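You operate a simulated robot arm through the tools that you are given. There is no shell and no other tool.

You run a simulated robot arm. Do the job below in one go: nothing can be reset, and whatever is moved stays where it is left.

JOB
Put things in order on the steel bench. At the end: the orange sensor stands on top of the blue block; the purple sensor stands where the orange sensor stood; the green plug from the steel bench is on the brown low carton; the white module from the steel bench stands where the purple sensor stood; whatever was shut is shut again. Leave all else as you found it, and nothing knocked over.

Only the result counts: the job must be done as asked and must still hold three seconds after the hand-in. Knocking over, shifting, dropping, spilling or breaking anything else fails it.

ROBOT AND FRAMES
A 6-joint arm with a two-finger parallel gripper, fixed in place. Base frame: the origin is on the floor under the middle of its stand, x ahead of it, y to its left, z up; the work surface is at about z = 800. Lengths are in mm, angles in degrees, forces in N, time in s.
With the tool pointing down near the work surface it reaches from about 340 to 760 mm from the base axis. Its first joint turns from -66.0 to 66.0 degrees. Payload 2.45 kg.
The tool frame sits at the grasp point between the pads (the TCP): z along the fingers, y along the line on which they close. The tips reach 24 mm beyond it. Largest opening 68 mm; finger width 17, thickness 10; the body of the gripper, 40 by 70 mm, starts 41 mm behind the TCP.
Orientation is told as [roll, pitch, yaw] about the base's x, y, z axes, in that order, counted from this pose: with the fingers straight down and closing along the base's y, the tool's x points along the base's -x, its y along +y and its z along -z.

CONTROLS
- The arm moves only by the tool nudge_tool. Its argument "commands" is one flat list of numbers, 7 for each row, row after row: the shift along the tool's x, y, z in mm, then the turn, a rotation vector about the tool's x, y, z in degrees, then the closure, from 0 (fully open) to 1 (shut). In form: [x, y, z, ax, ay, az, grip, x, y, z, ax, ay, az, grip, ...]. A call has 1 to 20 rows; each row shifts and turns the commanded pose from where the row before left it, along the tool's axes as they then stand. Rows are played at 5 a second. More than 50 mm and 8.6 degrees between two rows, or a gripper value outside its range, and nothing of the call is played. A pose out of reach is approached as far as the arm can. The call stops where the force on the tool passes 40 N (or 10 N more than at its start, if that is more) or the arm is blocked; 0.2 s more then pass. Each finger travels about 108 mm/s and halts on what it meets, pressing with about 40 N; the grip force reading is that of the motor and also rises with nothing between the fingers. The clock runs only during rows and for 0.2 s after the last one: add rows that do not move to give the fingers time. The reply holds the time, the measured pose of the TCP, the force on the tool along the base axes, the opening and the grip force, in the units named above and with some noise, with the torque about the TCP (base axes, N m) and any sound that the robot's microphone picked up.
- Cameras (640 x 400 px; columns grow to the right, rows downward): "scene" is fixed at [151.3, 411.2, 1474.6]; the picture's right is [-0.89, -0.45, 0.00], its down [-0.27, 0.54, -0.80] and it looks along [0.36, -0.71, -0.60] (base axes); focal length 318 px, centre (320, 200). "wrist" rides on the gripper at [84, 11, -75] in the tool frame; the picture's right is [-0.13, 0.99, 0.00], its down [-0.60, -0.08, -0.79] and it looks along [-0.79, -0.10, 0.61] (tool axes); focal length 251 px, centre (320, 200). There is no depth. A picture from a camera that has moved, and an enlarged one, comes with that camera's place and axes in the base frame and with its lens. The place of the scene camera against the robot may be out by one fixed shift of up to 25 mm in any direction.
- camera(camera): a new picture of that camera. The clock stands still meanwhile.
- zoom(camera, box): a new picture of the part [left, top, right, bottom] of that camera's present view, enlarged. The clock stands still meanwhile.
- job_done(): hands the job in; it is judged then, once.

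Places have to be worked out from the pictures, the camera data and where the tool is seen. Open the gripper and draw the arm clear of the work before you hand the job in, unless the task says otherwise.

The tools are called after ">>>" as a command line: name --argument value ..., lists and objects as JSON in quotes. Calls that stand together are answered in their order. nudge_tool: Moves the arm, as the interface text tells. Its arguments: {"type":"object","properties":{"commands":{"type":"array"}},"required":["commands"]} The other tools are called the same way: camera (camera) takes a picture; zoom (camera, box) takes an enlarged picture of a part of a camera's view; job_done () hands the job in.

At the start:

```text
time: 0.0
position: [429.2, -74.7, 1109.6]
orientation: [0.0, 0.0, 0.0]
ft_force: [0.4, 0.0, -0.5]
torque: [-0.02, -0.02, -0.02]
opening: 68.0
gripper_force: 0.1
```

scene: 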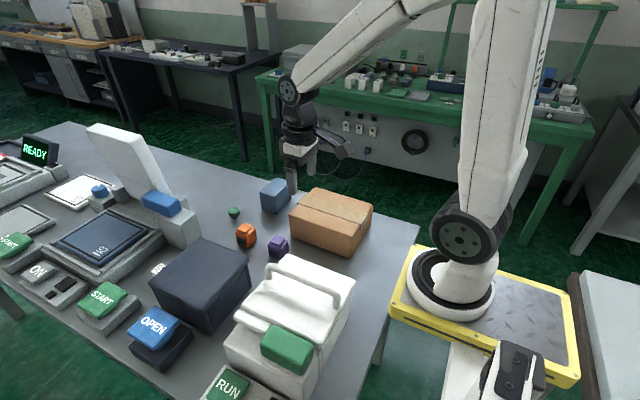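
wrist: 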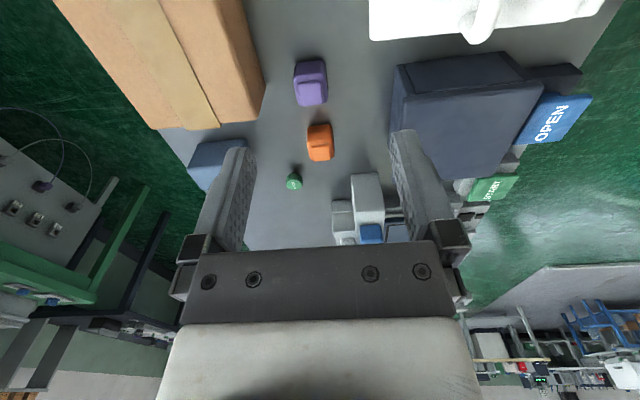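

I start by looking closely at the scene: the orange and purple sensors, green plug, blue block and brown carton are visible; the white module has to be located. I zoom in on the bench.

>>> zoom --camera "scene" --box '[200, 160, 400, 285]'

>>> zoom --camera "scene" --box '[0, 120, 220, 260]'

>>> zoom --camera "scene" --box '[0, 220, 240, 400]'

>>> zoom --camera "scene" --box '[130, 220, 370, 400]'

>>> zoom --camera "wrist" --box '[160, 0, 480, 260]'

```text
3.20 times, centred on (300, 222) of scene
camera zoom: at [151.3, 411.2, 1474.6], right [-0.89, -0.45, 0.0], down [-0.27, 0.54, -0.8], along [0.36, -0.71, -0.6], focal length 1017 px, centre (384, 128)
```

zoom: 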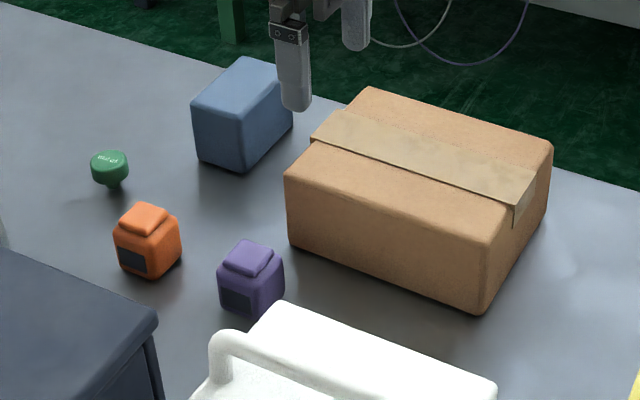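

```text
2.86 times, centred on (110, 190) of scene
camera zoom: at [151.3, 411.2, 1474.6], right [-0.89, -0.45, 0.0], down [-0.27, 0.54, -0.8], along [0.36, -0.71, -0.6], focal length 908 px, centre (920, 229)
```

zoom: 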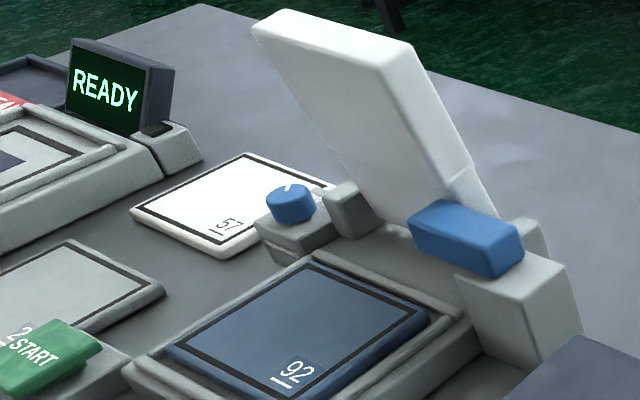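

```text
2.22 times, centred on (120, 310) of scene
camera zoom: at [151.3, 411.2, 1474.6], right [-0.89, -0.45, 0.0], down [-0.27, 0.54, -0.8], along [0.36, -0.71, -0.6], focal length 706 px, centre (764, -44)
```

zoom: 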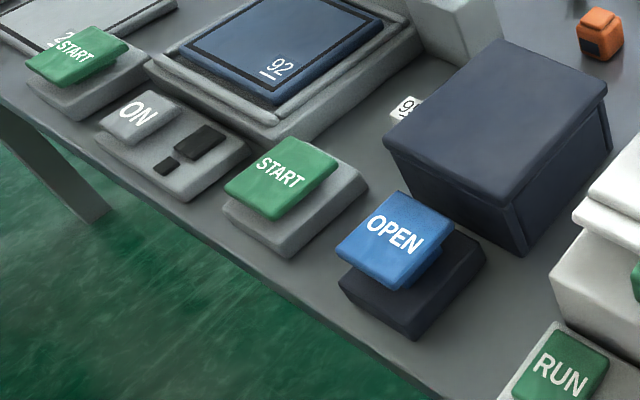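

```text
2.22 times, centred on (250, 310) of scene
camera zoom: at [151.3, 411.2, 1474.6], right [-0.89, -0.45, 0.0], down [-0.27, 0.54, -0.8], along [0.36, -0.71, -0.6], focal length 706 px, centre (476, -44)
```

zoom: 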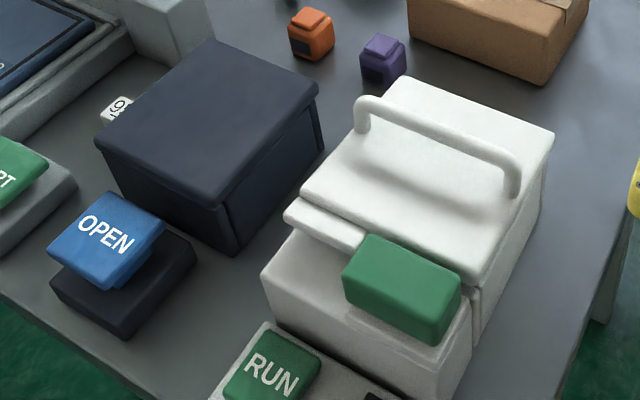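

```text
1.54 times, centred on (320, 130) of wrist
camera zoom: at [345.5, -63.3, 1184.1], right [0.13, 0.99, 0.0], down [0.6, -0.08, 0.79], along [0.79, -0.1, -0.61], focal length 387 px, centre (320, 308)
```

zoom: 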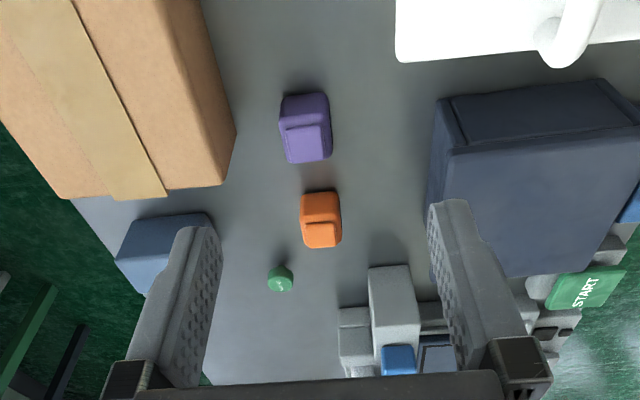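

The white module is not visible on the bench, so it may be hidden in the dark box (with the OPEN button) or the white chest, or behind something. I shift the arm to +y at the same height to look at the dark box and the white chest from another angle.

>>> nudge_tool --commands '[0, 45, 0, 0, 0, 0, 0, 0, 45, 0, 0, 0, 0, 0, 0, 45, 0, 0, 0, 0, 0, 0, 45, 0, 0, 0, 0, 0, 0, 0, 0, 0, 0, 0, 0]'

>>> camera --camera "wrist"

>>> camera --camera "scene"

```text
time: 1.2
position: [428.2, 106.2, 1108.9]
orientation: [0.1, 0.0, 0.0]
ft_force: [-0.2, -0.5, 0.6]
torque: [-0.02, 0.01, 0.0]
opening: 68.0
gripper_force: 0.1
```

```text
taken
camera wrist: at [345.4, 117.1, 1183.6], right [0.13, 0.99, 0.0], down [0.6, -0.08, 0.79], along [0.79, -0.1, -0.61], focal length 251 px, centre (320, 200)
```

wrist: 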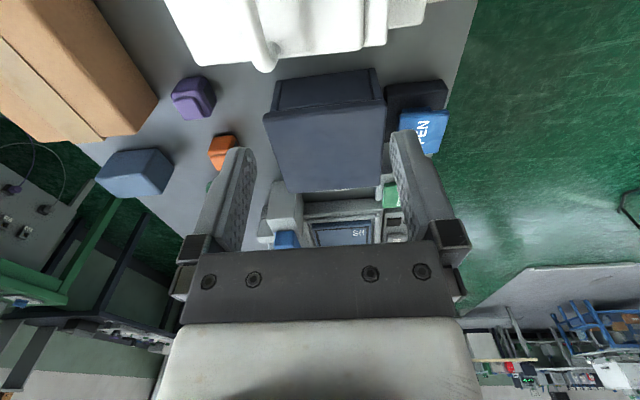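

```text
taken
```

scene: 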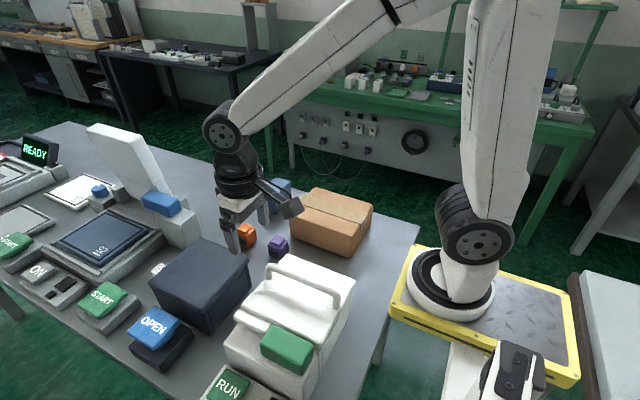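

I zoom in on the dark box and white chest from this new pose.

>>> zoom --camera "wrist" --box '[200, 40, 470, 210]'

>>> zoom --camera "wrist" --box '[100, 0, 460, 110]'

>>> zoom --camera "wrist" --box '[230, 160, 430, 270]'

```text
2.35 times, centred on (335, 125) of wrist
camera zoom: at [345.4, 117.1, 1183.6], right [0.13, 0.99, 0.0], down [0.6, -0.08, 0.79], along [0.79, -0.1, -0.61], focal length 592 px, centre (285, 376)
```

zoom: 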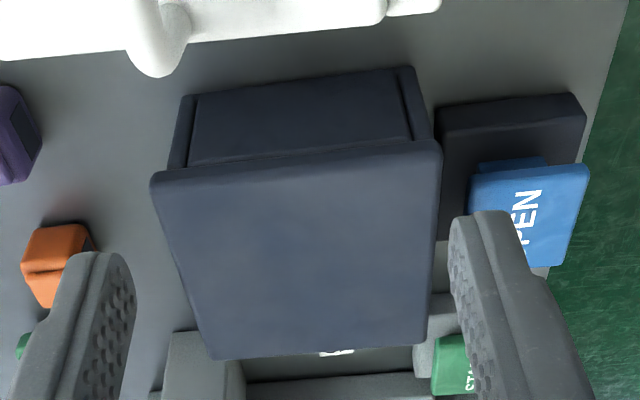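

```text
1.78 times, centred on (280, 55) of wrist
camera zoom: at [345.4, 117.1, 1183.6], right [0.13, 0.99, 0.0], down [0.6, -0.08, 0.79], along [0.79, -0.1, -0.61], focal length 447 px, centre (391, 458)
```

zoom: 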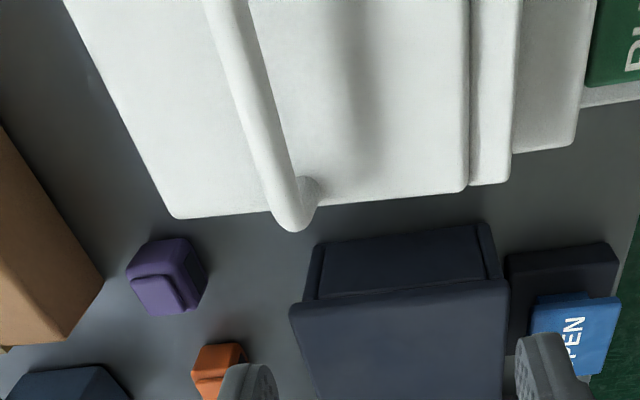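

```text
3.20 times, centred on (330, 215) of wrist
camera zoom: at [345.4, 117.1, 1183.6], right [0.13, 0.99, 0.0], down [0.6, -0.08, 0.79], along [0.79, -0.1, -0.61], focal length 805 px, centre (288, 152)
```

zoom: 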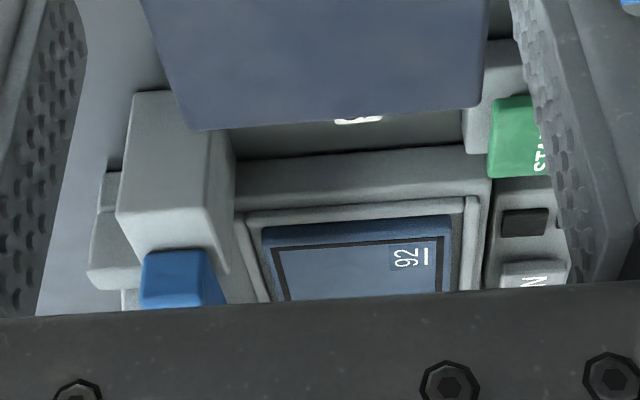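

The dark box has a recessed panel on its robot side and a lip-style lid; nothing white is loose on the bench. I turn the tool by 90° and move to the +y side to look back at the chest and the dark box from the front.

>>> nudge_tool --commands '[0, 0, -40, 0, 0, 8.2, 0, 0, 0, -20, 0, 0, 8.2, 0, 0, 0, 0, 0, 0, 8.2, 0, 0, 0, 0, 0, 0, 8.2, 0, 0, 0, 0, 0, 0, 8.2, 0, 0, 0, 0, 0, 0, 8.2, 0, 0, 0, 0, 0, 0, 8.2, 0, 0, 0, 0, 0, 0, 8.2, 0, 0, 0, 0, 0, 0, 8.2, 0, 0, 0, 0, 0, 0, 8.2, 0, 0, 0, 0, 0, 0, 8.0, 0, 45, 0, 0, 0, 0, 0, 0, 45, 0, 0, 0, 0, 0, 0, 45, 0, 0, 0, 0, 0, 0, 0, 0, 0, 0, 0, 0, 0]'

>>> camera --camera "wrist"

>>> camera --camera "scene"

```text
time: 4.4
position: [431.0, 240.1, 1168.7]
orientation: [0.0, 0.0, -90.0]
ft_force: [-0.1, 0.1, 0.1]
torque: [0.02, 0.02, 0.01]
opening: 68.1
gripper_force: 0.0
```

```text
taken
camera wrist: at [441.4, 323.8, 1243.3], right [0.99, -0.13, 0.0], down [-0.08, -0.6, 0.79], along [-0.1, -0.79, -0.61], focal length 251 px, centre (320, 200)
```

wrist: 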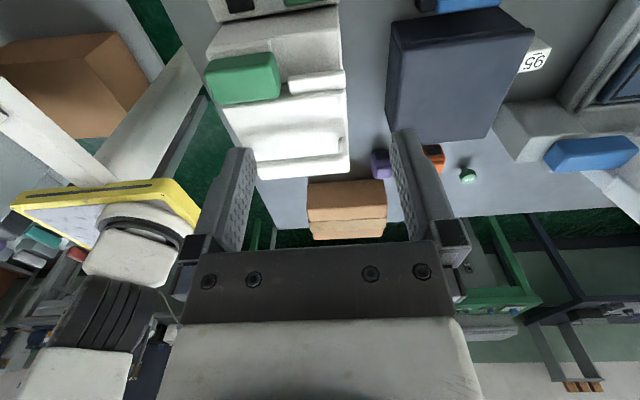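

```text
taken
```

scene: 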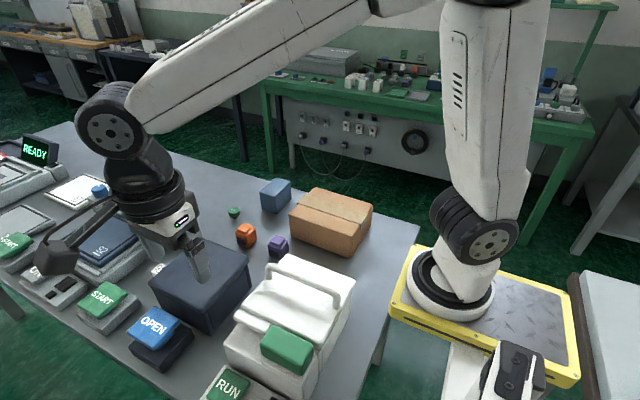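

>>> zoom --camera "wrist" --box '[180, 0, 380, 190]'

>>> zoom --camera "wrist" --box '[360, 0, 580, 190]'

```text
2.11 times, centred on (280, 95) of wrist
camera zoom: at [441.4, 323.8, 1243.3], right [0.99, -0.13, 0.0], down [-0.08, -0.6, 0.79], along [-0.1, -0.79, -0.61], focal length 529 px, centre (404, 421)
```

zoom: 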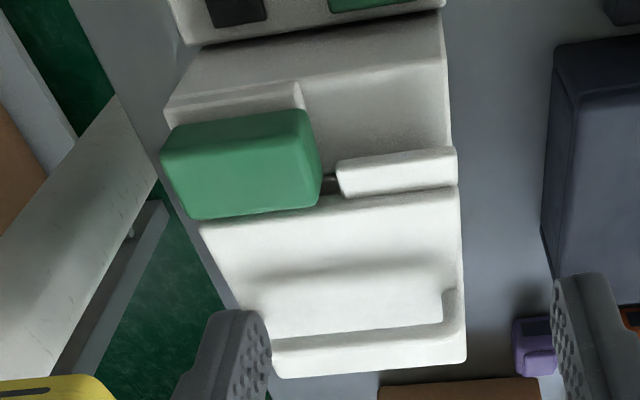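

```text
2.11 times, centred on (470, 95) of wrist
camera zoom: at [441.4, 323.8, 1243.3], right [0.99, -0.13, 0.0], down [-0.08, -0.6, 0.79], along [-0.1, -0.79, -0.61], focal length 529 px, centre (4, 421)
```

zoom: 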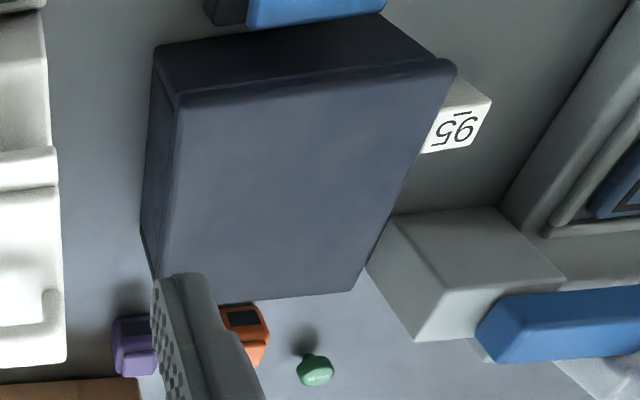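

A white cube marked "95" stands behind the dark box, partly hidden from the front; it is probably the white module. I move nearer to look at it from above.

>>> nudge_tool --commands '[-12, 44, 14, 0, 0, 0, 0, -12, 44, 14, 0, 0, 0, 0, -12, 44, 14, 0, 0, 0, 0, -12, 44, 14, 0, 0, 0, 0, -12, 44, 14, 0, 0, 0, 0, 0, 0, 0, 0, 0, 0, 0]'

>>> camera --camera "wrist"

>>> zoom --camera "wrist" --box '[260, 0, 560, 190]'

```text
time: 5.8
position: [648.9, 180.7, 1101.9]
orientation: [0.1, 0.0, -90.0]
ft_force: [-0.8, -0.1, 0.3]
torque: [0.03, 0.01, 0.0]
opening: 68.0
gripper_force: 0.0
```

```text
taken
camera wrist: at [659.3, 264.6, 1175.5], right [0.99, -0.13, 0.0], down [-0.08, -0.6, 0.79], along [-0.1, -0.79, -0.61], focal length 251 px, centre (320, 200)
```

wrist: 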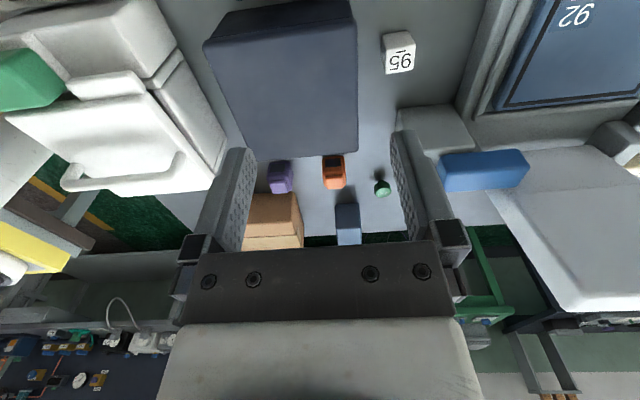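

```text
2.11 times, centred on (410, 95) of wrist
camera zoom: at [659.3, 264.6, 1175.5], right [0.99, -0.13, 0.0], down [-0.08, -0.6, 0.79], along [-0.1, -0.79, -0.61], focal length 529 px, centre (130, 421)
```

zoom: 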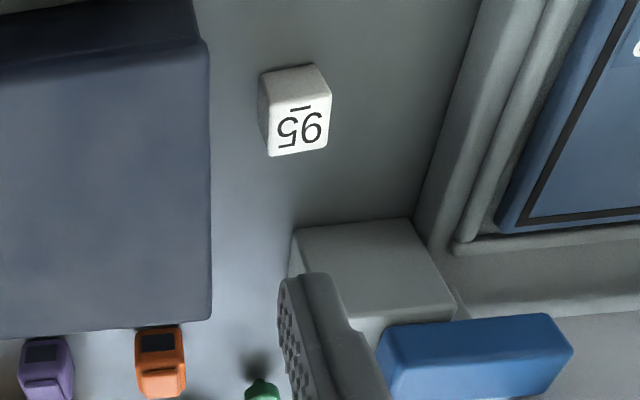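

The white module is a roughly 38 mm cube on the bench at about (742, 106). All objects are found, so no container needs opening. I turn the tool back to yaw 0 and move to view the orange sensor from close up.

>>> nudge_tool --commands '[0, 0, 0, 0, 0, -8.2, 0, 0, 0, 0, 0, 0, -8.2, 0, 0, 0, 0, 0, 0, -8.2, 0, 0, 0, 0, 0, 0, -8.2, 0, 0, 0, 0, 0, 0, -8.2, 0, 0, 0, 0, 0, 0, -8.2, 0, 0, 0, 0, 0, 0, -8.2, 0, 0, 0, 0, 0, 0, -8.2, 0, 0, 0, 0, 0, 0, -8.2, 0, 0, 0, 0, 0, 0, -8.2, 0, 0, 0, 0, 0, 0, -8.0, 0, 8, -47, 0, 0, 0, 0, 0, 8, -47, 0, 0, 0, 0, 0, 8, -47, 0, 0, 0, 0, 0, 8, -47, 0, 0, 0, 0, 0, 8, -47, 0, 0, 0, 0, 0, 9, -46, 0, 0, 0, 0, 0, 0, 0, 0, 0, 0, 0, 0]'

>>> nudge_tool --commands '[0, 0, 35, 0, 0, 0, 0, 0, 0, 35, 0, 0, 0, 0, 0, 0, 32, 0, 0, 0, 0, 0, 0, 0, 0, 0, 0, 0]'

>>> camera --camera "wrist"

>>> zoom --camera "wrist" --box '[200, 0, 440, 190]'

```text
time: 9.6
position: [600.2, -100.0, 1100.9]
orientation: [-0.1, -0.1, 0.0]
ft_force: [-0.6, 0.1, -0.3]
torque: [-0.04, 0.04, -0.01]
opening: 67.8
gripper_force: 0.0
```

```text
time: 10.6
position: [600.6, -101.8, 997.6]
orientation: [0.0, -0.1, 0.0]
ft_force: [0.8, -0.4, 0.3]
torque: [0.05, -0.01, -0.03]
opening: 68.1
gripper_force: 0.1
```

```text
taken
camera wrist: at [516.4, -90.6, 1073.0], right [0.13, 0.99, 0.0], down [0.6, -0.08, 0.79], along [0.79, -0.1, -0.61], focal length 251 px, centre (320, 200)
```

wrist: 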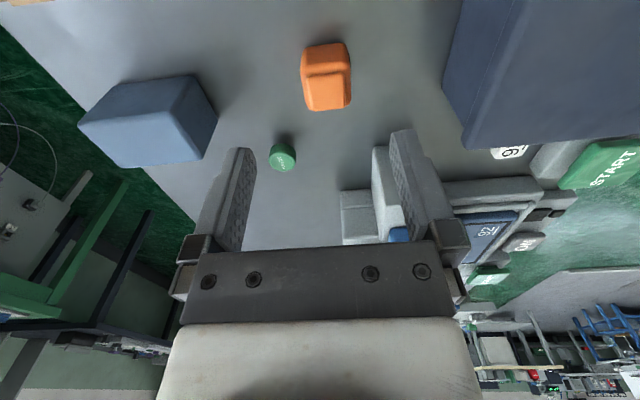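

```text
2.11 times, centred on (320, 95) of wrist
camera zoom: at [516.4, -90.6, 1073.0], right [0.13, 0.99, 0.0], down [0.6, -0.08, 0.79], along [0.79, -0.1, -0.61], focal length 529 px, centre (320, 421)
```

zoom: 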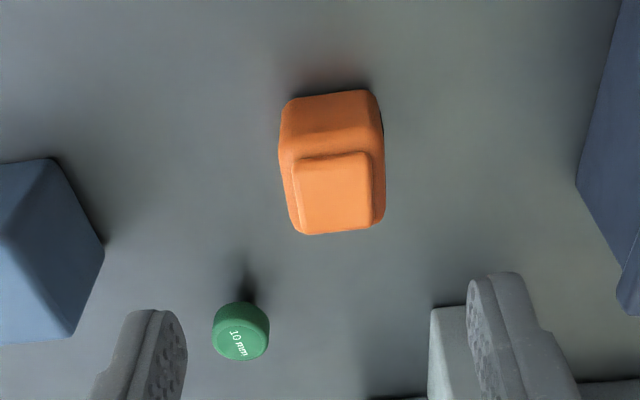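

The orange sensor is about 40 mm wide with its near face at x≈621 and centred near y≈-100. I take fine scene zooms of the sensors, plug, and block to measure them and calibrate the scene camera shift.

>>> zoom --camera "scene" --box '[220, 200, 310, 260]'

>>> zoom --camera "wrist" --box '[60, 40, 320, 200]'

>>> camera --camera "scene"

```text
6.67 times, centred on (265, 230) of scene
camera zoom: at [151.3, 411.2, 1474.6], right [-0.89, -0.45, 0.0], down [-0.27, 0.54, -0.8], along [0.36, -0.71, -0.6], focal length 2118 px, centre (687, 0)
```

zoom: 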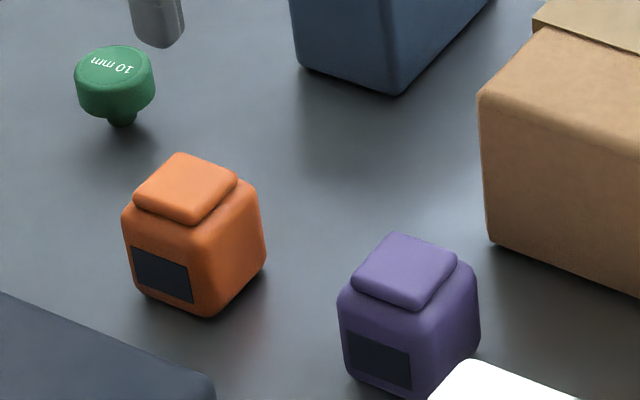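

```text
2.46 times, centred on (190, 120) of wrist
camera zoom: at [516.4, -90.6, 1073.0], right [0.13, 0.99, 0.0], down [0.6, -0.08, 0.79], along [0.79, -0.1, -0.61], focal length 619 px, centre (640, 397)
```

zoom: 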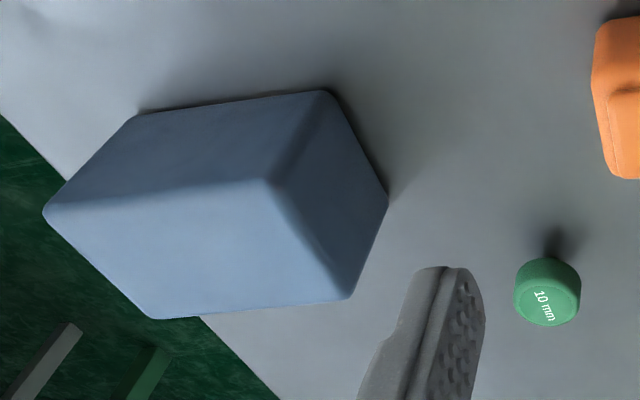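

```text
taken
```

scene: 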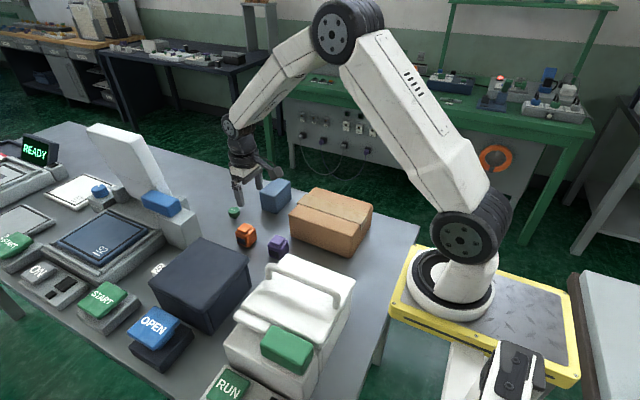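

Estimates agree between cameras: orange centre ≈ (642, -100), blue block top centre ≈ (663, -291) at z≈865, plug ≈ (738, -167). I move above the orange sensor, descend halfway and check the alignment.

>>> nudge_tool --commands '[-41, 1.5, 0, 0, 0, 0, 0, 0, 0, 45, 0, 0, 0, 0, 0, 0, 45, 0, 0, 0, 0, 0, 0, 0, 0, 0, 0, 0]'

>>> camera --camera "wrist"

>>> zoom --camera "wrist" --box '[200, 60, 440, 210]'

```text
time: 11.6
position: [643.9, -99.6, 907.8]
orientation: [0.0, 0.1, -0.1]
ft_force: [-0.2, -1.0, 0.0]
torque: [-0.02, 0.01, -0.01]
opening: 68.0
gripper_force: 0.1
```

```text
taken
camera wrist: at [558.8, -88.7, 982.3], right [0.13, 0.99, 0.0], down [0.6, -0.08, 0.79], along [0.79, -0.1, -0.61], focal length 251 px, centre (320, 200)
```

wrist: 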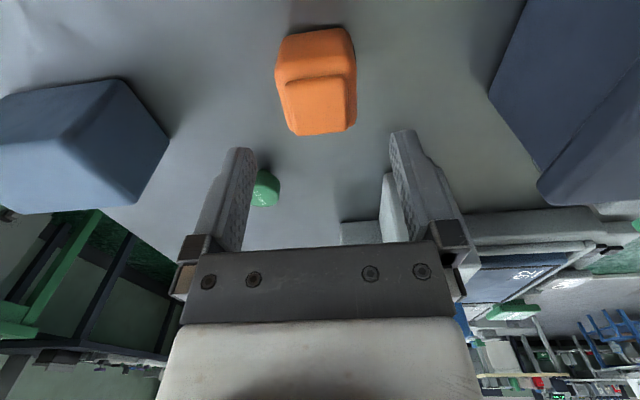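

```text
2.67 times, centred on (320, 135) of wrist
camera zoom: at [558.8, -88.7, 982.3], right [0.13, 0.99, 0.0], down [0.6, -0.08, 0.79], along [0.79, -0.1, -0.61], focal length 670 px, centre (320, 373)
```

zoom: 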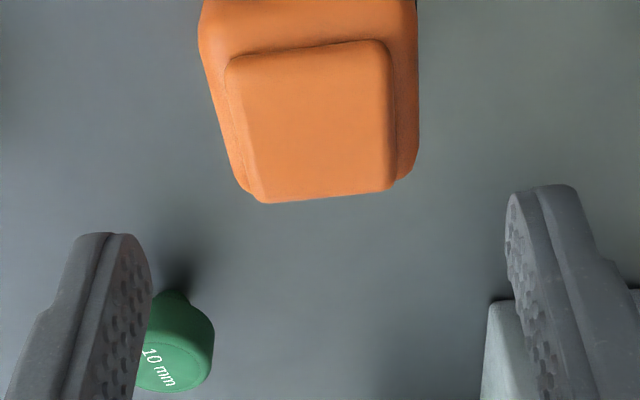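

The sensor's cap is centred at about (642, -100), right under the TCP, with yaw about 0. I descend to z≈830 and close the fingers.

>>> nudge_tool --commands '[0, 0, 30, 0, 0, 0, 0, 0, 0, 30, 0, 0, 0, 0, 0, 0, 17, 0, 0, 0, 0, 0, 0, 0, 0, 0, 0, 0, 0, 0, 0, 0, 0, 0, 0]'

>>> camera --camera "wrist"

```text
time: 12.8
position: [641.2, -97.5, 831.4]
orientation: [-0.1, 0.0, 0.1]
ft_force: [0.0, 0.4, -0.3]
torque: [-0.02, 0.03, 0.0]
opening: 68.1
gripper_force: 0.0
```

```text
taken
camera wrist: at [558.0, -86.9, 905.3], right [0.13, 0.99, 0.0], down [0.6, -0.08, 0.79], along [0.79, -0.1, -0.61], focal length 251 px, centre (320, 200)
```

wrist: 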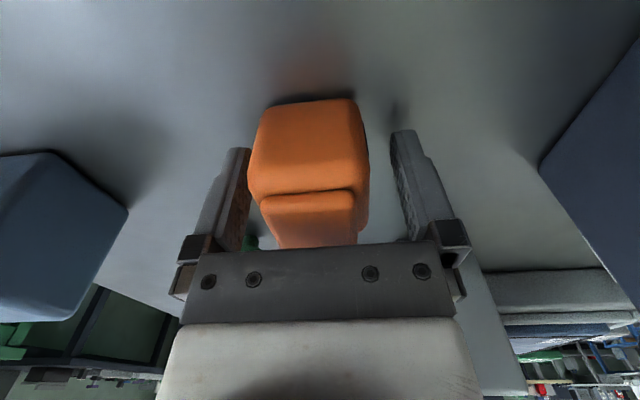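

The sensor sits between the fingers, slightly to the -y side. I nudge 2 mm in y and close the gripper.

>>> nudge_tool --commands '[0, -2, 0, 0, 0, 0, 0, 0, 0, 0, 0, 0, 0, 1, 0, 0, 0, 0, 0, 0, 1, 0, 0, 0, 0, 0, 0, 1, 0, 0, 0, 0, 0, 0, 1]'

```text
time: 14.0
position: [642.4, -100.1, 829.9]
orientation: [0.0, 0.0, -0.1]
ft_force: [0.0, -0.5, 0.9]
torque: [0.02, 0.01, -0.03]
opening: 45.8
gripper_force: 39.7
```

The sensor is held (46 mm wide). I lift it straight up and carry it over the blue block at (663, -291).

>>> nudge_tool --commands '[0, 0, -20, 0, 0, 0, 1, 0, 0, -40, 0, 0, 0, 1, 0, 0, -40, 0, 0, 0, 1, 0, 0, -35, 0, 0, 0, 1, -5.25, -47.75, 0, 0, 0, 0, 1, -5.25, -47.75, 0, 0, 0, 0, 1, -5.25, -47.75, 0, 0, 0, 0, 1, -5.25, -47.75, 0, 0, 0, 0, 1, 0, 0, 0, 0, 0, 0, 1, 0, 0, 0, 0, 0, 0, 1]'

>>> camera --camera "wrist"

>>> camera --camera "scene"

>>> zoom --camera "scene" --box '[220, 130, 380, 260]'

```text
time: 16.2
position: [662.0, -290.6, 964.4]
orientation: [0.0, 0.0, 0.0]
ft_force: [0.4, 0.6, -0.4]
torque: [0.0, 0.02, -0.01]
opening: 0.0
gripper_force: 23.4
```

```text
taken
camera wrist: at [577.8, -281.1, 1039.4], right [0.13, 0.99, 0.0], down [0.6, -0.08, 0.79], along [0.79, -0.1, -0.61], focal length 251 px, centre (320, 200)
```

wrist: 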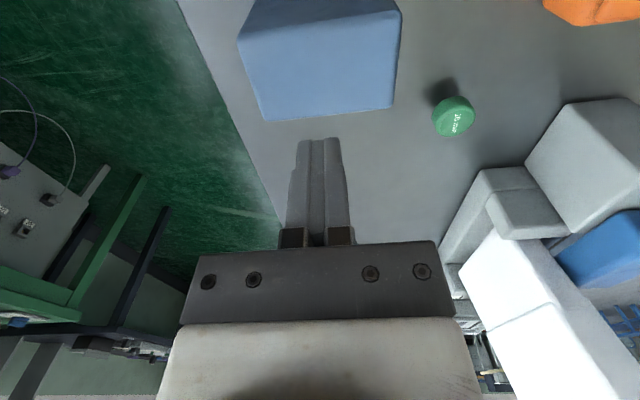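

```text
taken
```

scene: 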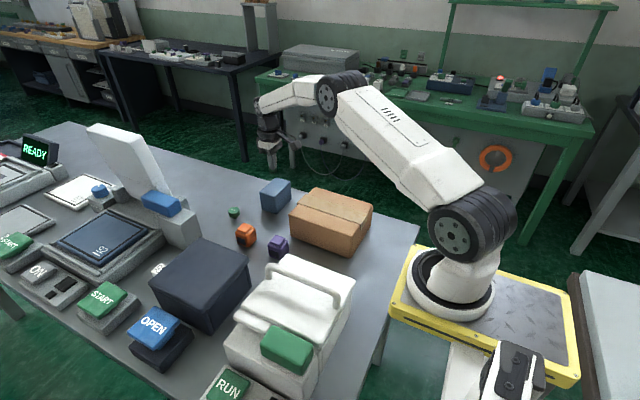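

```text
3.08 times, centred on (300, 195) of scene
camera zoom: at [151.3, 411.2, 1474.6], right [-0.89, -0.45, 0.0], down [-0.27, 0.54, -0.8], along [0.36, -0.71, -0.6], focal length 978 px, centre (382, 215)
```

zoom: 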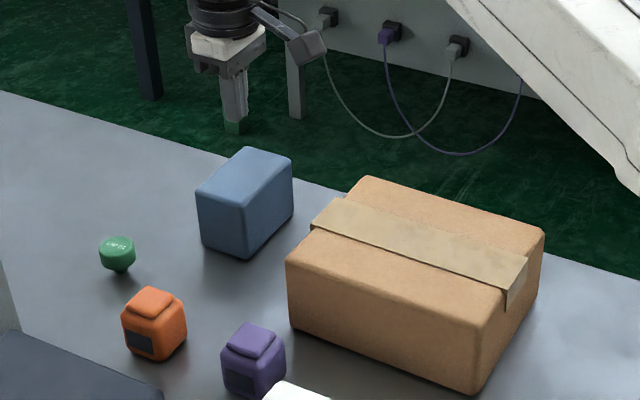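

The gripper came up empty: the sensor slipped out and stayed at its place. I look at it closely with the same scene zoom as before to see whether it moved and what shape its sides have.

>>> zoom --camera "scene" --box '[220, 200, 310, 260]'

>>> zoom --camera "scene" --box '[230, 215, 266, 255]'

```text
6.67 times, centred on (265, 230) of scene
camera zoom: at [151.3, 411.2, 1474.6], right [-0.89, -0.45, 0.0], down [-0.27, 0.54, -0.8], along [0.36, -0.71, -0.6], focal length 2118 px, centre (687, 0)
```

zoom: 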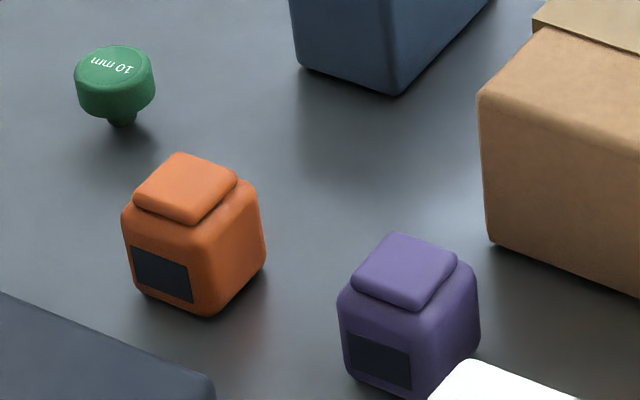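

```text
10.00 times, centred on (248, 235) of scene
camera zoom: at [151.3, 411.2, 1474.6], right [-0.89, -0.45, 0.0], down [-0.27, 0.54, -0.8], along [0.36, -0.71, -0.6], focal length 3177 px, centre (1040, -150)
```

zoom: 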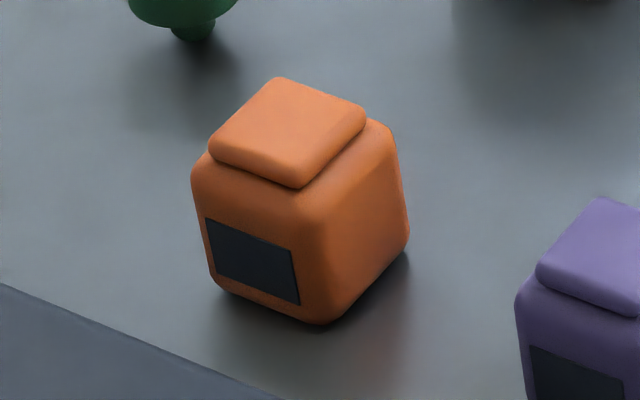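

The sensor is at the same spot as before. The +y face carries a smooth dark window, which likely made the grip slip, so I will grip along x on the plain faces: I move back over it and turn the tool to yaw +90.

>>> nudge_tool --commands '[5, 47.6, 0, 0, 0, 0, 0.5, 5, 47.6, 0, 0, 0, 0, 0, 5, 47.6, 0, 0, 0, 0, 0, 5, 47.6, 0, 0, 0, 0, 0, 0, 0, 0, 0, 0, -8.2, 0, 0, 0, 0, 0, 0, -8.2, 0, 0, 0, 0, 0, 0, -8.2, 0, 0, 0, 0, 0, 0, -8.2, 0, 0, 0, 0, 0, 0, -8.2, 0, 0, 0, 0, 0, 0, -8.2, 0, 0, 0, 0, 0, 0, -8.2, 0, 0, 0, 0, 0, 0, -8.2, 0, 0, 0, 0, 0, 0, -8.2, 0, 0, 0, 0, 0, 0, -8.2, 0, 0, 0, 0, 0, 0, -8.0, 0, 0, 0, 0, 0, 0, 0, 0]'

>>> camera --camera "wrist"

>>> zoom --camera "wrist" --box '[200, 0, 440, 190]'

```text
time: 19.6
position: [643.8, -100.5, 964.3]
orientation: [0.0, 0.0, 90.1]
ft_force: [0.8, 0.4, -0.3]
torque: [0.01, -0.01, 0.0]
opening: 68.0
gripper_force: 0.1
```

```text
taken
camera wrist: at [632.2, -185.7, 1039.8], right [-0.99, 0.13, 0.0], down [0.08, 0.6, 0.79], along [0.1, 0.79, -0.61], focal length 251 px, centre (320, 200)
```

wrist: 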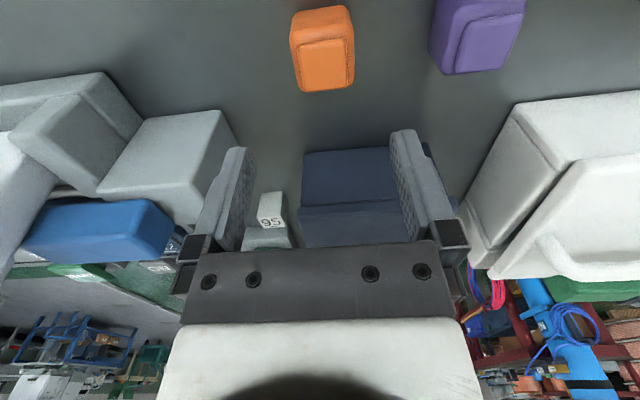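

```text
2.11 times, centred on (320, 95) of wrist
camera zoom: at [632.2, -185.7, 1039.8], right [-0.99, 0.13, 0.0], down [0.08, 0.6, 0.79], along [0.1, 0.79, -0.61], focal length 529 px, centre (320, 421)
```

zoom: 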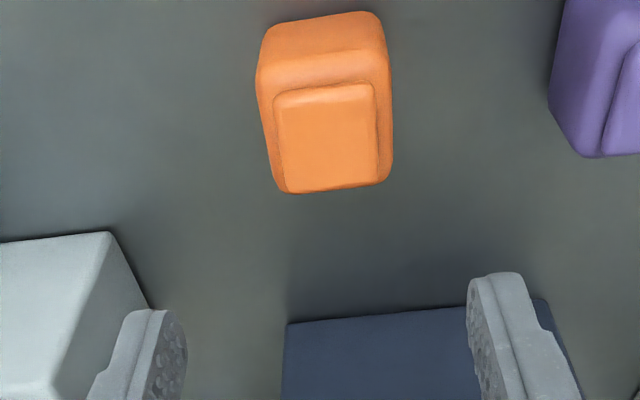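

From this side the sensor is centred at about (640, -99), so it barely moved. I descend, gripping on the plain ±x faces, and close.

>>> nudge_tool --commands '[-1, 1.5, 45, 0, 0, 0, 0, 0, 0, 45, 0, 0, 0, 0, 0, 0, 30, 0, 0, 0, 0, 0, 0, 16, 0, 0, 0, 0, 0, 0, 0, 0, 0, 0, 0]'

>>> camera --camera "wrist"

```text
time: 20.8
position: [641.4, -102.2, 829.9]
orientation: [-0.1, 0.1, 90.0]
ft_force: [0.2, -0.4, 0.0]
torque: [0.02, -0.02, -0.01]
opening: 68.0
gripper_force: 0.1
```

```text
taken
camera wrist: at [629.6, -185.6, 904.4], right [-0.99, 0.13, 0.0], down [0.08, 0.6, 0.79], along [0.1, 0.79, -0.61], focal length 251 px, centre (320, 200)
```

wrist: 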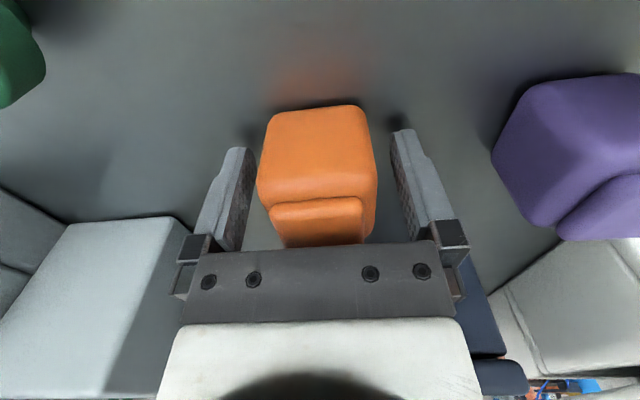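

The sensor is well centred between the fingers. I close and hold, then check the grip before lifting.

>>> nudge_tool --commands '[0, 0, 2, 0, 0, 0, 0, 0, 0, 0, 0, 0, 0, 1, 0, 0, 0, 0, 0, 0, 1, 0, 0, 0, 0, 0, 0, 1, 0, 0, 0, 0, 0, 0, 1, 0, 0, 0, 0, 0, 0, 1]'

>>> nudge_tool --commands '[0, 0, -3, 0, 0, 0, 1, 0, 0, -3, 0, 0, 0, 1, 0, 0, -3, 0, 0, 0, 1, 0, 0, -3, 0, 0, 0, 1, 0, 0, 0, 0, 0, 0, 1]'

>>> camera --camera "wrist"

```text
time: 22.2
position: [641.2, -100.1, 828.9]
orientation: [0.1, -0.1, 90.0]
ft_force: [0.4, -0.3, -0.2]
torque: [0.0, -0.01, -0.03]
opening: 45.5
gripper_force: 39.9
```

```text
time: 23.4
position: [640.1, -99.8, 840.4]
orientation: [-0.1, 0.0, 89.9]
ft_force: [-0.2, -0.9, -1.1]
torque: [-0.01, 0.0, 0.01]
opening: 45.6
gripper_force: 39.9
```

```text
taken
camera wrist: at [630.0, -185.0, 914.7], right [-0.99, 0.13, 0.0], down [0.08, 0.6, 0.79], along [0.1, 0.79, -0.61], focal length 251 px, centre (320, 200)
```

wrist: 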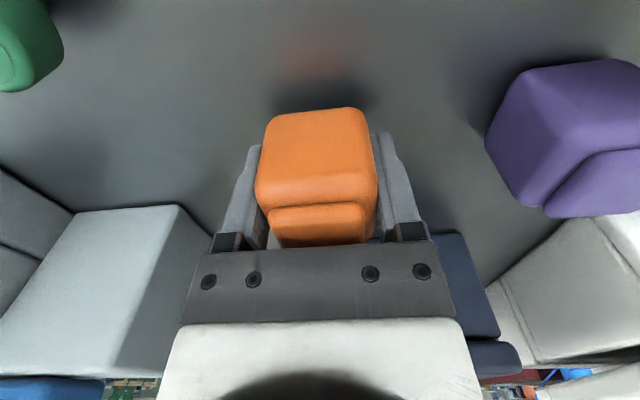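

The sensor is now off the bench with its weight in the grip. I lift gently to about z=960 and check again.

>>> nudge_tool --commands '[0, 0, -10, 0, 0, 0, 1, 0, 0, -20, 0, 0, 0, 1, 0, 0, -20, 0, 0, 0, 1, 0, 0, -20, 0, 0, 0, 1, 0, 0, -20, 0, 0, 0, 1, 0, 0, -20, 0, 0, 0, 1, 0, 0, -10, 0, 0, 0, 1, 0, 0, 0, 0, 0, 0, 1]'

>>> camera --camera "wrist"

```text
time: 25.2
position: [640.8, -99.5, 960.0]
orientation: [0.0, 0.0, 90.0]
ft_force: [0.1, 0.0, -0.6]
torque: [-0.01, 0.03, 0.0]
opening: 45.8
gripper_force: 39.7
```

```text
taken
camera wrist: at [629.3, -184.0, 1033.8], right [-0.99, 0.13, 0.0], down [0.08, 0.6, 0.79], along [0.1, 0.79, -0.61], focal length 251 px, centre (320, 200)
```

wrist: 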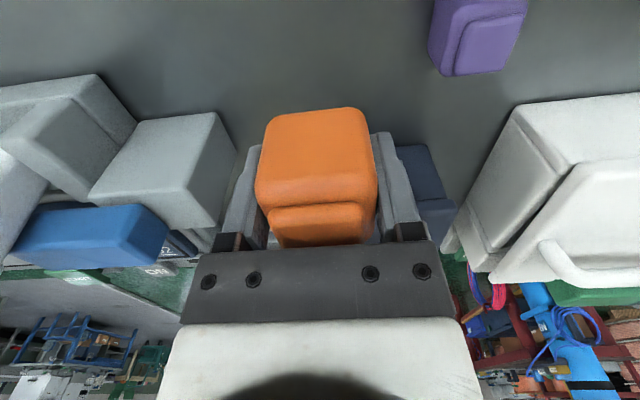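

The grip is steady. The block top spans x 634–692, y -339–-240, so I carry the sensor over its centre (663, -290) at moderate speed.

>>> nudge_tool --commands '[12, -1.5, 0, 0, 0, 0, 1, 24, -3, 0, 0, 0, 0, 1, 24, -3, 0, 0, 0, 0, 1, 24, -3, 0, 0, 0, 0, 1, 24, -3, 0, 0, 0, 0, 1, 24, -3, 0, 0, 0, 0, 1, 24, -3, 0, 0, 0, 0, 1, 24, -2, 0, 0, 0, 0, 1, 10, -0.5, 0, 0, 0, 0, 1, 0, 0, 0, 0, 0, 0, 1, 0, 0, 0, 0, 0, 0, 1]'

>>> camera --camera "wrist"

>>> zoom --camera "scene" --box '[220, 100, 380, 230]'

```text
time: 27.6
position: [662.5, -290.8, 959.1]
orientation: [0.0, 0.1, 89.9]
ft_force: [-0.2, -0.6, -0.8]
torque: [0.01, 0.02, 0.01]
opening: 45.3
gripper_force: 39.5
```

```text
taken
camera wrist: at [651.8, -375.9, 1034.7], right [-0.99, 0.13, 0.0], down [0.08, 0.6, 0.79], along [0.1, 0.79, -0.61], focal length 251 px, centre (320, 200)
```

wrist: 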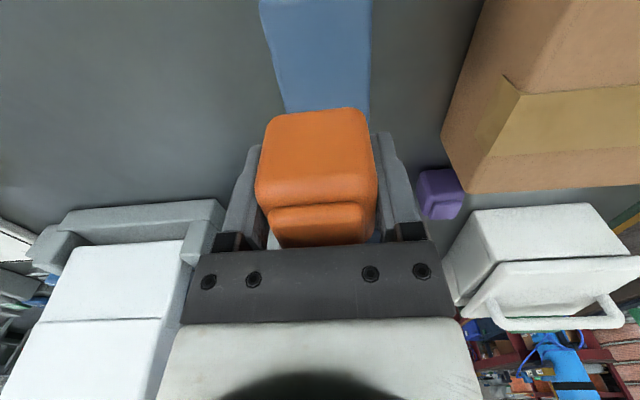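

```text
3.08 times, centred on (300, 165) of scene
camera zoom: at [151.3, 411.2, 1474.6], right [-0.89, -0.45, 0.0], down [-0.27, 0.54, -0.8], along [0.36, -0.71, -0.6], focal length 978 px, centre (382, 308)
```

zoom: 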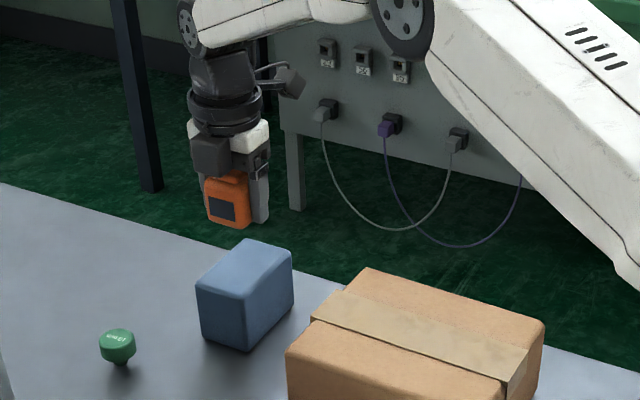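

The sensor hangs right above the block centre. I lower to about 8 mm above expected contact, then creep down watching the force.

>>> nudge_tool --commands '[0, 0, 15, 0, 0, 0, 1, 0, 0, 20, 0, 0, 0, 1, 0, 0, 15, 0, 0, 0, 1, 0, 0, 7, 0, 0, 0, 1, 0, 0, 0, 0, 0, 0, 1]'

>>> zoom --camera "scene" --box '[240, 140, 320, 220]'

>>> camera --camera "wrist"

```text
time: 28.8
position: [661.8, -289.2, 902.4]
orientation: [0.1, 0.0, 90.0]
ft_force: [1.0, -0.1, 0.0]
torque: [-0.01, 0.03, -0.03]
opening: 45.5
gripper_force: 40.7
```

```text
5.00 times, centred on (280, 180) of scene
camera zoom: at [151.3, 411.2, 1474.6], right [-0.89, -0.45, 0.0], down [-0.27, 0.54, -0.8], along [0.36, -0.71, -0.6], focal length 1588 px, centre (520, 300)
```

zoom: 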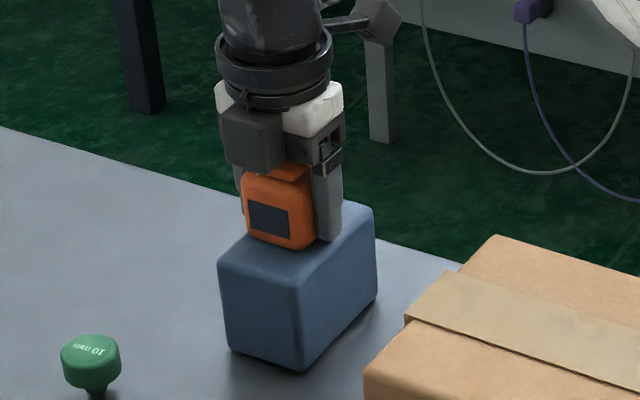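

```text
taken
camera wrist: at [651.1, -374.3, 977.1], right [-0.99, 0.13, 0.0], down [0.08, 0.6, 0.79], along [0.1, 0.79, -0.61], focal length 251 px, centre (320, 200)
```

wrist: 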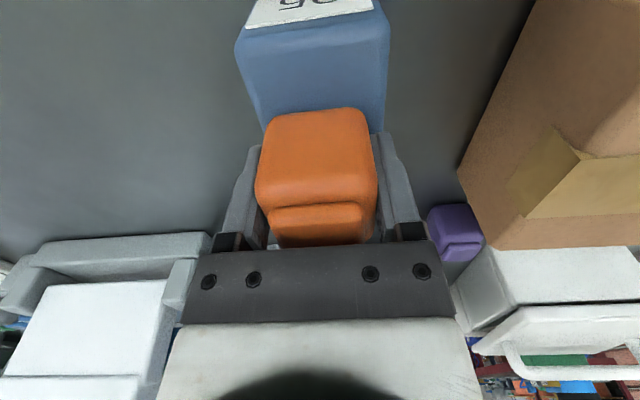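

Still free of contact at z≈902. I creep down 2 mm per row and read the force.

>>> nudge_tool --commands '[0, 0, 2, 0, 0, 0, 1, 0, 0, 2, 0, 0, 0, 1, 0, 0, 0, 0, 0, 0, 1]'

>>> nudge_tool --commands '[0, 0, 1.5, 0, 0, 0, 1, 0, 0, 1.5, 0, 0, 0, 1, 0, 0, 0, 0, 0, 0, 1]'

```text
time: 29.6
position: [664.0, -290.1, 902.5]
orientation: [-0.3, 0.1, 90.0]
ft_force: [-7.0, 5.1, 32.4]
torque: [0.45, 0.58, 0.03]
opening: 45.7
gripper_force: 40.0
```

```text
time: 30.4
position: [664.4, -292.5, 900.4]
orientation: [-0.3, 0.3, 90.1]
ft_force: [-7.4, 2.3, 35.7]
torque: [0.0, 0.7, -0.02]
opening: 45.4
gripper_force: 40.0
```

Contact happened at z≈902 with over 30 N, so the block top is a bit higher than I estimated. I back off to relieve the pressure before releasing.

>>> nudge_tool --commands '[0, 0, -2, 0, 0, 0, 1, 0, 0, -2, 0, 0, 0, 1, 0, 0, 0, 0, 0, 0, 1]'

>>> zoom --camera "scene" --box '[240, 140, 320, 220]'

>>> camera --camera "wrist"

```text
time: 31.2
position: [663.6, -290.3, 899.4]
orientation: [-0.2, 0.1, 90.0]
ft_force: [4.2, -3.3, 15.6]
torque: [-0.45, -0.18, 0.11]
opening: 45.9
gripper_force: 40.4
```

```text
5.00 times, centred on (280, 180) of scene
camera zoom: at [151.1, 411.3, 1474.6], right [-0.89, -0.45, 0.0], down [-0.27, 0.54, -0.8], along [0.36, -0.71, -0.6], focal length 1588 px, centre (520, 300)
```

zoom: 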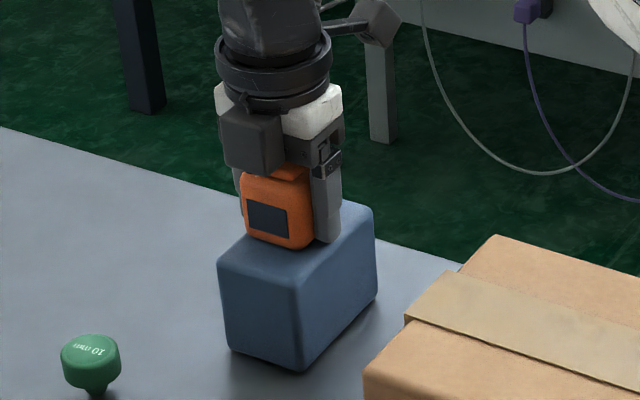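

```text
taken
camera wrist: at [652.0, -374.8, 975.1], right [-0.99, 0.13, 0.0], down [0.08, 0.61, 0.79], along [0.1, 0.79, -0.61], focal length 251 px, centre (320, 200)
```

wrist: 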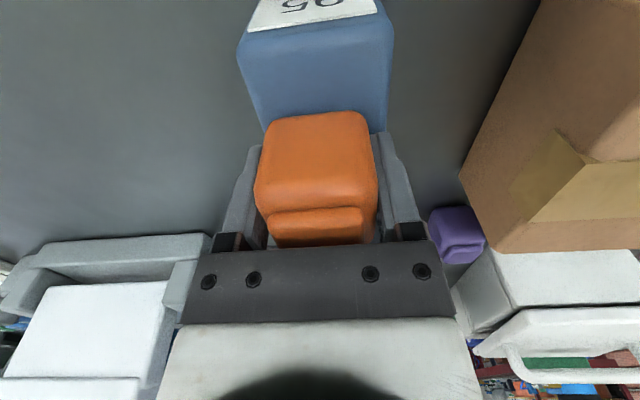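

Residual force is about 15 N; I raise another 1.5 mm to take it off.

>>> nudge_tool --commands '[0, 0, -1.5, 0, 0, 0, 1, 0, 0, 0, 0, 0, 0, 1, 0, 0, 0, 0, 0, 0, 1]'

```text
time: 32.0
position: [662.0, -290.2, 900.2]
orientation: [0.2, -0.1, 90.0]
ft_force: [1.5, 1.1, 8.1]
torque: [-0.14, -0.22, 0.08]
opening: 45.5
gripper_force: 40.1
```

About 8 N remains. I raise 1 mm more, then open the gripper slowly in small steps.

>>> nudge_tool --commands '[0, 0, -0.8, 0, 0, 0, 1, 0, 0, 0, 0, 0, 0, 1, 0, 0, 0, 0, 0, 0, 1]'

>>> nudge_tool --commands '[0, 0, 0, 0, 0, 0, 0.2, 0, 0, 0, 0, 0, 0, 0.1, 0, 0, 0, 0, 0, 0, 0.05, 0, 0, 0, 0, 0, 0, 0.05, 0, 0, 0, 0, 0, 0, 0.05]'

>>> camera --camera "wrist"

>>> zoom --camera "scene" --box '[240, 140, 320, 220]'

```text
time: 32.8
position: [661.5, -290.3, 899.8]
orientation: [0.2, -0.1, 90.0]
ft_force: [-0.5, 0.3, -1.0]
torque: [0.0, -0.01, 0.01]
opening: 45.6
gripper_force: 39.9
```

```text
time: 34.0
position: [662.8, -290.3, 901.7]
orientation: [0.0, 0.1, 90.0]
ft_force: [-0.7, 0.5, -1.1]
torque: [-0.02, -0.02, -0.02]
opening: 64.8
gripper_force: 0.1
```

```text
taken
camera wrist: at [651.9, -375.0, 976.5], right [-0.99, 0.13, 0.0], down [0.08, 0.6, 0.79], along [0.1, 0.79, -0.61], focal length 251 px, centre (320, 200)
```

wrist: 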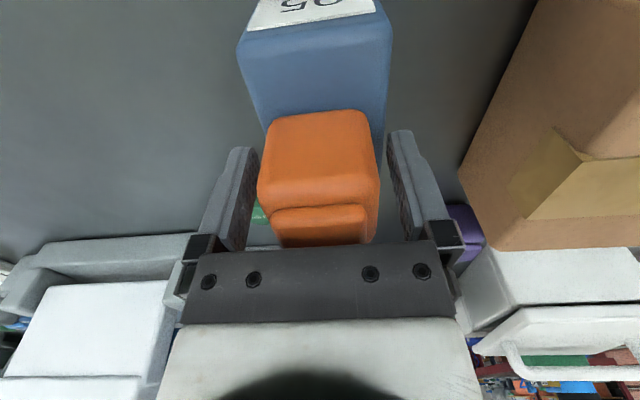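

```text
5.00 times, centred on (280, 180) of scene
camera zoom: at [151.3, 411.2, 1474.6], right [-0.89, -0.45, 0.0], down [-0.27, 0.54, -0.8], along [0.36, -0.71, -0.6], focal length 1588 px, centre (520, 300)
```

zoom: 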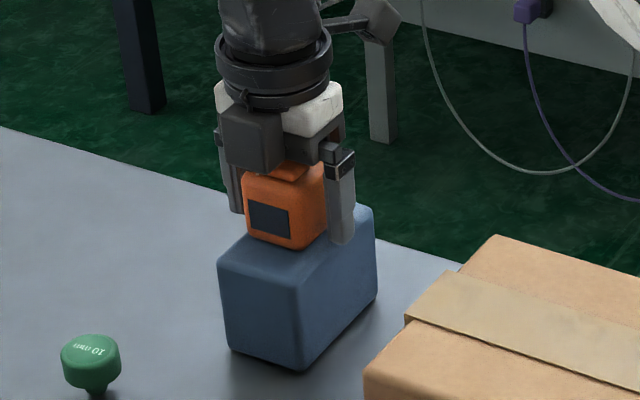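

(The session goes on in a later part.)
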